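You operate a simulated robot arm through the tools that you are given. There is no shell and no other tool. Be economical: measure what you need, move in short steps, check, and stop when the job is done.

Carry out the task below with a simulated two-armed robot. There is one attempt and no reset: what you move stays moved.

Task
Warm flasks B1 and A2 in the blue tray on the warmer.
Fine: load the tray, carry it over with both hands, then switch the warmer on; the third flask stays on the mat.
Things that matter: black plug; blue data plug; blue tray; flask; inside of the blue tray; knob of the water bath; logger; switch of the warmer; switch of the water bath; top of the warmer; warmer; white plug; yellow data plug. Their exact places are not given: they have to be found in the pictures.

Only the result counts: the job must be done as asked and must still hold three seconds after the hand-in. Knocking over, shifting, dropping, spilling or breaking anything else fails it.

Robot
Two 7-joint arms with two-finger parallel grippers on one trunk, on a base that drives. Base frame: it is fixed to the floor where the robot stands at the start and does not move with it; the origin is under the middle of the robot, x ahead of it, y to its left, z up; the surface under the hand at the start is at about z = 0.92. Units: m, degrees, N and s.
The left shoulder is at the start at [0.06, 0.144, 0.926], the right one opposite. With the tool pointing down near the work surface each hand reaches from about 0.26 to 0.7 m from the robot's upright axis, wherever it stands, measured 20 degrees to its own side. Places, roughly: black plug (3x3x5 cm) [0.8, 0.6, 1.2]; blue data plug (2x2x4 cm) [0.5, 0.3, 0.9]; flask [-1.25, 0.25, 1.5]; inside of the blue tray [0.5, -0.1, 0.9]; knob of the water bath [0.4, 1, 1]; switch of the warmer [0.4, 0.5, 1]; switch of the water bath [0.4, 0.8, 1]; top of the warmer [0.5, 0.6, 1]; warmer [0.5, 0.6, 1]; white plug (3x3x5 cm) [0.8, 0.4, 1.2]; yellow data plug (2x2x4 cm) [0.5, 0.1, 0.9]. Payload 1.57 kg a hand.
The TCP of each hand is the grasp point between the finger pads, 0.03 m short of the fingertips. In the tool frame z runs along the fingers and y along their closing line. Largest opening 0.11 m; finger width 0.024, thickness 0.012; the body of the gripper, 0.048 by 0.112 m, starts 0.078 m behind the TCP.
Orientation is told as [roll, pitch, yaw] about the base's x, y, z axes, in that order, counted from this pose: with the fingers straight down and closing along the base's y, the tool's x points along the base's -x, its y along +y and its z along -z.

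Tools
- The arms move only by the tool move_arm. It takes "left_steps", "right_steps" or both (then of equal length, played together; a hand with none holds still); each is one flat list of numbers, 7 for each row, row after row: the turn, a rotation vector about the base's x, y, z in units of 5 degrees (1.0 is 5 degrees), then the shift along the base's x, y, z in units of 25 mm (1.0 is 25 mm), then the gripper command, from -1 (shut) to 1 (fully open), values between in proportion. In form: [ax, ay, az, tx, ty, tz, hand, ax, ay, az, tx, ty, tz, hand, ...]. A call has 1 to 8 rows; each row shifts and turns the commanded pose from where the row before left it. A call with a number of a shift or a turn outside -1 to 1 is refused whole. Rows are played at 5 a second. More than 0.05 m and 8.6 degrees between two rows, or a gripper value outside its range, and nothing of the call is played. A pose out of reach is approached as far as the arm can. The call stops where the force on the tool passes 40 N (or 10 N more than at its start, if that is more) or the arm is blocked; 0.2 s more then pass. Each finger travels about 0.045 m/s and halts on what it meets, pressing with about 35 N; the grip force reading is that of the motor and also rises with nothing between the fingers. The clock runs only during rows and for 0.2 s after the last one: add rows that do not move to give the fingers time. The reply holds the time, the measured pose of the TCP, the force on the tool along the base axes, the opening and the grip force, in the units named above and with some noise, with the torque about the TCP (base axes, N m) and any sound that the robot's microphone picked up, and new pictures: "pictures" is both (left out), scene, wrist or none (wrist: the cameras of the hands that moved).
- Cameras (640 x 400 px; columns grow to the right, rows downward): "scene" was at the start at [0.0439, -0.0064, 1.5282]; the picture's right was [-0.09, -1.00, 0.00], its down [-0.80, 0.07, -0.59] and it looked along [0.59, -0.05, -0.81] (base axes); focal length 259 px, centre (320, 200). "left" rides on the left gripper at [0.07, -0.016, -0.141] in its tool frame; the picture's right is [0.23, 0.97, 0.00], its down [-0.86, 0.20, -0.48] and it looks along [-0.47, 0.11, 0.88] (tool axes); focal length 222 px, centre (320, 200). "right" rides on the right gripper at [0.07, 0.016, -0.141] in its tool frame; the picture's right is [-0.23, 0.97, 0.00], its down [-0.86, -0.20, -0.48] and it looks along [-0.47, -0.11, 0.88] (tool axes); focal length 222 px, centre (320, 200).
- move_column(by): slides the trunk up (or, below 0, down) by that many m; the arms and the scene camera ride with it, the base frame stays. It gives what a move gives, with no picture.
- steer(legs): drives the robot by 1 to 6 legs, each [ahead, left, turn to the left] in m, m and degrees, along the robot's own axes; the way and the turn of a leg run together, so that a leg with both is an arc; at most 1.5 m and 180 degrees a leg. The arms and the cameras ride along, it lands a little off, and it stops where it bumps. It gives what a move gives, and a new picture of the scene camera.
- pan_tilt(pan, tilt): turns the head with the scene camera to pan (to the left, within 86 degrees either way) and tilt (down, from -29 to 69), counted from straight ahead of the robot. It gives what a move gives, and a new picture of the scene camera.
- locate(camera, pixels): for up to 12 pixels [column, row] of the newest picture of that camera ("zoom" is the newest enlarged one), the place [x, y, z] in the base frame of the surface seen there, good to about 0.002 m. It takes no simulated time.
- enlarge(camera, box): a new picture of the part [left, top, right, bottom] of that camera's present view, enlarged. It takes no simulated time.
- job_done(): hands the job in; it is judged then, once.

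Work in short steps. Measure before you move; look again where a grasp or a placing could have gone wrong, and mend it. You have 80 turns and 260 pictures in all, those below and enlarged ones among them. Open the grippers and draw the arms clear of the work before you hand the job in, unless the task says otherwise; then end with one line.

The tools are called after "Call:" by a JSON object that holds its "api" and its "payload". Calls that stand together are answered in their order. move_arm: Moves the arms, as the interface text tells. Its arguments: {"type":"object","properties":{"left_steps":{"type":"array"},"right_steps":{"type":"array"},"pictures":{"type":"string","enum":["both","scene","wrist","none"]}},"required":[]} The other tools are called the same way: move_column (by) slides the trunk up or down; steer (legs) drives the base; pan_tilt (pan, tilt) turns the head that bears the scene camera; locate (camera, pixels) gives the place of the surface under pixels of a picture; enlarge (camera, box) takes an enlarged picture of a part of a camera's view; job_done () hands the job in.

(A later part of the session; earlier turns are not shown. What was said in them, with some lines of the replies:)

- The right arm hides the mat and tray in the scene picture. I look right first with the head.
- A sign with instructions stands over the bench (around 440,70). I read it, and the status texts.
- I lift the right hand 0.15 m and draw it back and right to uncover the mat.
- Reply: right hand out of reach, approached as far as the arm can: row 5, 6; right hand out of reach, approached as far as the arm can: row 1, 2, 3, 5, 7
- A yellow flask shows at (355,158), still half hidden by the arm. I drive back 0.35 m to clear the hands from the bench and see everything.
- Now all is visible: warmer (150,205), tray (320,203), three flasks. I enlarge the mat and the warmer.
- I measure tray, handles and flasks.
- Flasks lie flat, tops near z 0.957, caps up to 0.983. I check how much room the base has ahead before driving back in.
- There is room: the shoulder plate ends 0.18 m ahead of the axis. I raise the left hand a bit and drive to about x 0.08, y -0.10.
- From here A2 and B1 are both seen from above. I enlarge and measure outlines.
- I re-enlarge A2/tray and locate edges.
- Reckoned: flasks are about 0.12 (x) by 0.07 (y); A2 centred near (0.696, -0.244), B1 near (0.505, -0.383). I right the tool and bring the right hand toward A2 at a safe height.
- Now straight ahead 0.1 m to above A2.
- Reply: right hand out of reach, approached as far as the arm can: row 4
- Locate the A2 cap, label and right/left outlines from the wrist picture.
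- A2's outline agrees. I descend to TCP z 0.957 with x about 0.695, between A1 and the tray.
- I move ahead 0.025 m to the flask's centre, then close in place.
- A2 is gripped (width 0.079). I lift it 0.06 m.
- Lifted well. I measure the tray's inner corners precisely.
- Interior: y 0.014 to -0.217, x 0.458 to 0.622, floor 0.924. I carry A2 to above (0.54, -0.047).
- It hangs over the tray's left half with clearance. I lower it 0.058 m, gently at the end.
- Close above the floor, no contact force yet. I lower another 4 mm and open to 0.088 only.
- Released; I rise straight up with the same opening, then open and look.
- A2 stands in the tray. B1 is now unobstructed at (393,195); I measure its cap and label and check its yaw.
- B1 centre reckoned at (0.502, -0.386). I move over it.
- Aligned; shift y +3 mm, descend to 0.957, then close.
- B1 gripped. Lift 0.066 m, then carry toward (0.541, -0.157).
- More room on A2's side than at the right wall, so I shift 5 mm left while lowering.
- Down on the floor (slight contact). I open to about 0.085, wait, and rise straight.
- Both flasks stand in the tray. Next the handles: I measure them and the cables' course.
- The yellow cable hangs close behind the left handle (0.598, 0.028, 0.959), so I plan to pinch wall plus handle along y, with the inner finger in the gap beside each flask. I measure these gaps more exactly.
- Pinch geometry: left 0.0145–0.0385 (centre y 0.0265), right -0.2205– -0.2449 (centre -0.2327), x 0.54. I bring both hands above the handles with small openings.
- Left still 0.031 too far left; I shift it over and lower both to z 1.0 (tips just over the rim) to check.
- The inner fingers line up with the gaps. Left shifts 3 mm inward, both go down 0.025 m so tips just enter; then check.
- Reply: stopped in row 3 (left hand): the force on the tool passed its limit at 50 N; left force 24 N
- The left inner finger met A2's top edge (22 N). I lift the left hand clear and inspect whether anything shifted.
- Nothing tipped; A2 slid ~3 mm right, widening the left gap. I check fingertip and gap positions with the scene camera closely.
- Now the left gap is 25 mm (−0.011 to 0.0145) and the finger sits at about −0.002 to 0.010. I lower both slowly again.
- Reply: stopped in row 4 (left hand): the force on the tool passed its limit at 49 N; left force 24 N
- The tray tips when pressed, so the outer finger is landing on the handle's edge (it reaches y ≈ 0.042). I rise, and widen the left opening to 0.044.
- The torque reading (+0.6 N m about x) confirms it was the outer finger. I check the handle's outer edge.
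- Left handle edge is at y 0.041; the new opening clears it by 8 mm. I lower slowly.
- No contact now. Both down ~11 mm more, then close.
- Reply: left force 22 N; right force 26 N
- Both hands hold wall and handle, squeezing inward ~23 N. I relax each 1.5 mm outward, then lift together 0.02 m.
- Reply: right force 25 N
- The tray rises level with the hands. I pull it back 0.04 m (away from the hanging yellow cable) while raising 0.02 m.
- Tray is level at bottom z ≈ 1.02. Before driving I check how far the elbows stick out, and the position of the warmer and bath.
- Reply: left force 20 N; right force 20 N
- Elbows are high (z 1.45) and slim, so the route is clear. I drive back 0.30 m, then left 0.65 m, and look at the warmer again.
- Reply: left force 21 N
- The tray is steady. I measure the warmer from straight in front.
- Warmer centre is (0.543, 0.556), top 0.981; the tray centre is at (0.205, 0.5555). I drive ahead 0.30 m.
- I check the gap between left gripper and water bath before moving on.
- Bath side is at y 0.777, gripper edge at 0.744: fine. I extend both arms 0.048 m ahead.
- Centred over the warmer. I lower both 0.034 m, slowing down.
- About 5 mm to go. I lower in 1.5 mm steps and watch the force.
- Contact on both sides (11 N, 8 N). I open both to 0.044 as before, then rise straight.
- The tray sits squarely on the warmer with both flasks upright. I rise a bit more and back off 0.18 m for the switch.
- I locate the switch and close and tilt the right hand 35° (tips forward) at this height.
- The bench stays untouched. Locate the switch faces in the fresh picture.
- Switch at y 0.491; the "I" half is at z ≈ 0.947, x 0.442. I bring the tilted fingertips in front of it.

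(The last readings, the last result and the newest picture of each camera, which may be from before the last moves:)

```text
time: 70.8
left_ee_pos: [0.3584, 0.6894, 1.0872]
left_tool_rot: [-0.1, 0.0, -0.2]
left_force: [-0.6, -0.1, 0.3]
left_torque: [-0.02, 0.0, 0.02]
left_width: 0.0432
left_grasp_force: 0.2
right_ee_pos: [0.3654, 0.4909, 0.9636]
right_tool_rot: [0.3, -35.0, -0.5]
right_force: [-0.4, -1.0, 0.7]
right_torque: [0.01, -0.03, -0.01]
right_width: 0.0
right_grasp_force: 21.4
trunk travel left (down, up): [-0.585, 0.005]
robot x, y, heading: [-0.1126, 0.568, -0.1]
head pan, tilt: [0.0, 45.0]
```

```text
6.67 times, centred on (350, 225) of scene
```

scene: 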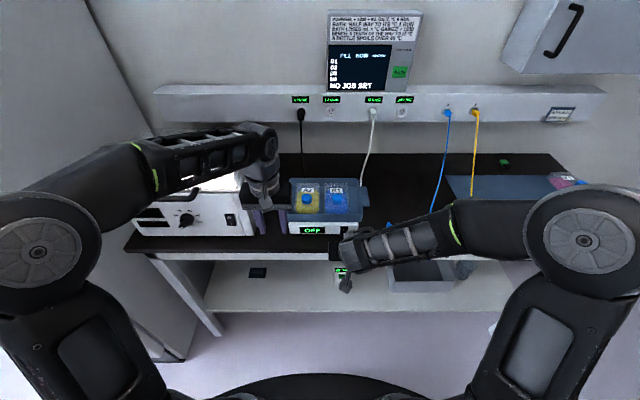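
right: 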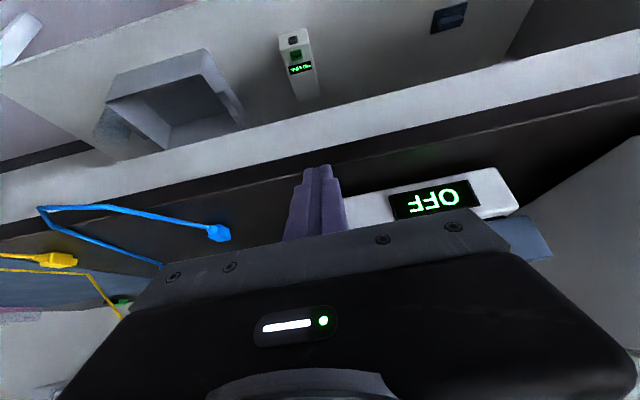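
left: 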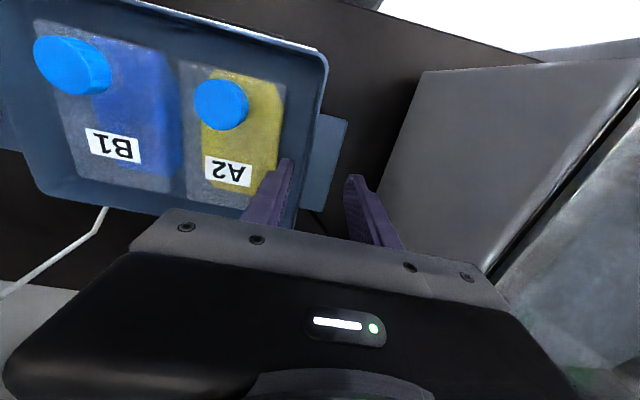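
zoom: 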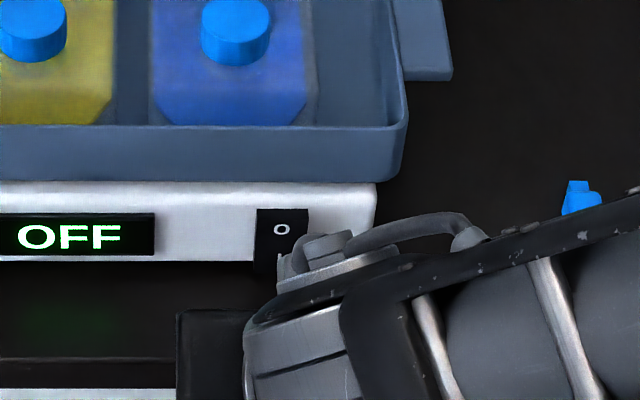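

Tip in front of the switch (y 0.491). I approach 0.04 m, then creep.

Call:
{"api": "move_arm", "payload": {"right_steps": [0, 0, 0, 0.6, 0, 0, -1, 0, 0, 0, 0.6, 0, 0, -1, 0, 0, 0, 0.4, 0, 0, -1, 0, 0, 0, 0.15, 0, 0, -1], "pictures": "scene"}}

Call:
{"api": "enlarge", "payload": {"camera": "scene", "box": [310, 195, 390, 255]}}

```text
time: 71.8
left_ee_pos: [0.3601, 0.6894, 1.0897]
left_tool_rot: [-0.1, 0.0, -0.3]
left_force: [0.8, -0.4, 0.1]
left_torque: [-0.01, 0.01, 0.02]
left_width: 0.043
left_grasp_force: 0.1
right_ee_pos: [0.4092, 0.4913, 0.9631]
right_tool_rot: [0.2, -34.9, -0.6]
right_force: [0.3, -0.4, 0.2]
right_torque: [-0.01, 0.02, 0.01]
right_width: 0.0001
right_grasp_force: 21.6
trunk travel left (down, up): [-0.585, 0.005]
robot x, y, heading: [-0.1153, 0.5657, 0.0]
head pan, tilt: [0.0, 45.0]
```

scene: 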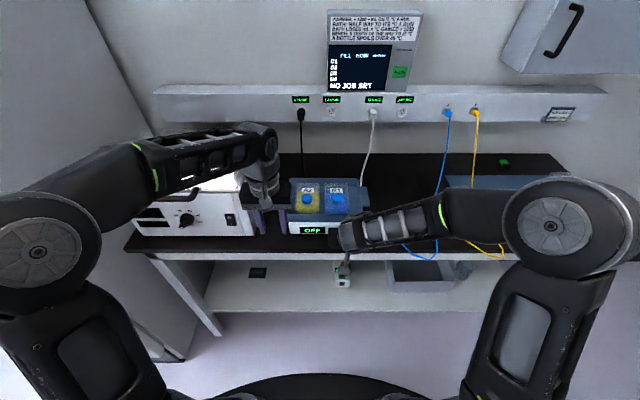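

```text
6.67 times, centred on (350, 225) of scene
```

zoom: 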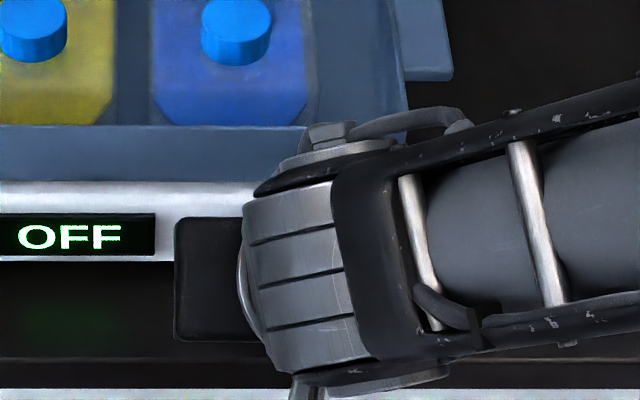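

No contact yet. I creep forward in 2 mm steps.

Call:
{"api": "move_arm", "payload": {"right_steps": [0, 0, 0, 0.08, 0, 0, -1, 0, 0, 0, 0.08, 0, 0, -1, 0, 0, 0, 0.08, 0, 0, -1, 0, 0, 0, 0.08, 0, 0, -1], "pictures": "none"}}

Call:
{"api": "enlarge", "payload": {"camera": "scene", "box": [270, 175, 390, 255]}}

```text
time: 72.8
left_ee_pos: [0.3593, 0.6892, 1.089]
left_tool_rot: [-0.1, -0.2, -0.3]
left_force: [-0.1, 0.2, 0.6]
left_torque: [0.04, 0.03, -0.03]
left_width: 0.0432
left_grasp_force: 0.0
right_ee_pos: [0.4145, 0.4901, 0.9639]
right_tool_rot: [0.2, -34.9, -0.5]
right_force: [-14.7, 0.4, 0.3]
right_torque: [-0.22, 0.23, -0.01]
right_width: 0.0
right_grasp_force: 20.9
trunk travel left (down, up): [-0.585, 0.005]
robot x, y, heading: [-0.1144, 0.5671, 0.2]
head pan, tilt: [0.0, 45.0]
```

```text
5.00 times, centred on (330, 215) of scene
```

zoom: 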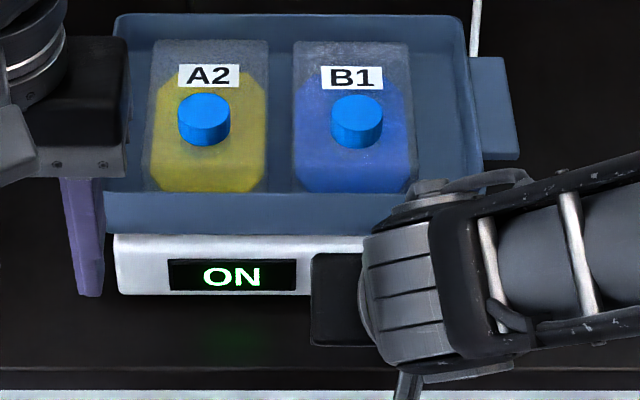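

The display reads ON. I draw the right hand back straight, then up, and open it.

Call:
{"api": "move_arm", "payload": {"right_steps": [0, 0, 0, -0.4, 0, 0, -1, 0, 0, 0, -1, 0, 0, -1, 0, 0, 0, -1, 0, 0, -1, 0, 0, 0, -0.6, 0, 0.6, -0.5, 0, 0, 0, 0, 0, 1, 0, 0, 0, 0, 0, 0, 1, 0.5, 0, 0, 0, 0, 0, 1, 1], "pictures": "none"}}

Call:
{"api": "steer", "payload": {"legs": [[-0.25, 0, 0]]}}

Call:
{"api": "move_arm", "payload": {"left_steps": [0, 0, 0, 0, 0, 0, 1, 0, 0, 0, 0, 0, 0, 1], "right_steps": [0, 0, 0, 0, 0, 0, 1, 0, 0, 0, 0, 0, 0, 1], "pictures": "scene"}}

Call:
{"api": "enlarge", "payload": {"camera": "scene", "box": [270, 130, 400, 230]}}

```text
time: 74.4
left_ee_pos: [0.358, 0.69, 1.0893]
left_tool_rot: [0.0, 0.1, -0.3]
left_force: [-0.2, -1.0, 0.4]
left_torque: [0.0, 0.02, -0.01]
left_width: 0.043
left_grasp_force: 0.3
right_ee_pos: [0.3401, 0.4934, 1.055]
right_tool_rot: [0.2, -35.0, -0.4]
right_force: [0.5, 0.0, 0.2]
right_torque: [-0.01, 0.04, 0.01]
right_width: 0.0803
right_grasp_force: 0.0
trunk travel left (down, up): [-0.585, 0.005]
robot x, y, heading: [-0.1157, 0.564, -0.1]
head pan, tilt: [0.0, 45.0]
```

```text
time: 76.2
left_ee_pos: [0.1089, 0.6889, 1.0902]
left_tool_rot: [0.0, -0.1, -0.4]
left_force: [0.9, -0.2, -0.2]
left_torque: [0.0, -0.04, 0.01]
left_width: 0.0428
left_grasp_force: 0.0
right_ee_pos: [0.0905, 0.4917, 1.0542]
right_tool_rot: [0.1, -34.9, -0.7]
right_force: [-0.4, 0.1, 0.1]
right_torque: [0.01, -0.03, 0.0]
right_width: 0.1102
right_grasp_force: 0.1
trunk travel left (down, up): [-0.585, 0.005]
robot x, y, heading: [-0.3658, 0.567, -0.1]
head pan, tilt: [0.0, 45.0]
```

scene: 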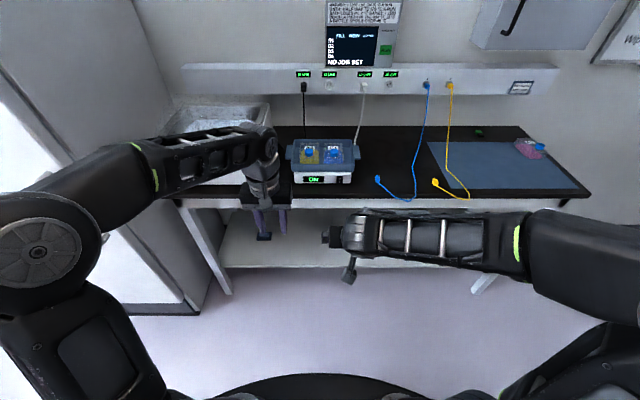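

```text
time: 76.8
left_ee_pos: [0.1105, 0.6884, 1.0887]
left_tool_rot: [0.0, 0.0, -0.3]
left_force: [-0.5, 0.0, -0.2]
left_torque: [-0.01, 0.03, 0.0]
left_width: 0.0951
left_grasp_force: 0.1
right_ee_pos: [0.0922, 0.491, 1.0535]
right_tool_rot: [0.2, -34.9, -0.6]
right_force: [0.8, -0.2, 0.3]
right_torque: [0.01, 0.0, 0.02]
right_width: 0.1102
right_grasp_force: 0.1
trunk travel left (down, up): [-0.585, 0.005]
robot x, y, heading: [-0.3651, 0.5703, 0.1]
head pan, tilt: [0.0, 45.0]
```

scene: 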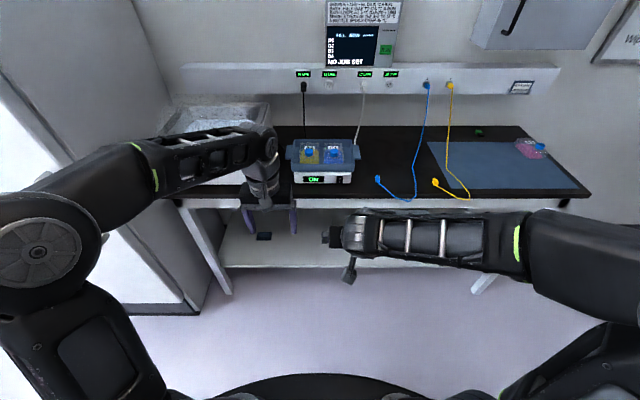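

```text
4.00 times, centred on (335, 180) of scene
```

zoom: 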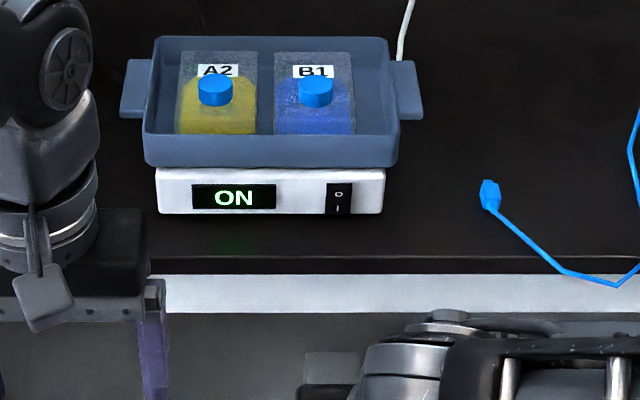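

The warmer shows ON, the tray with A2 and B1 sits on it, A1 is still on the mat, and both hands are open and clear. I hand in.

Call:
{"api": "job_done", "payload": {}}

```text
The job is handed in.
```

The blue tray with flasks B1 and A2 is on the warmer, the warmer display reads ON, and the third flask (A1) is still on the mat.
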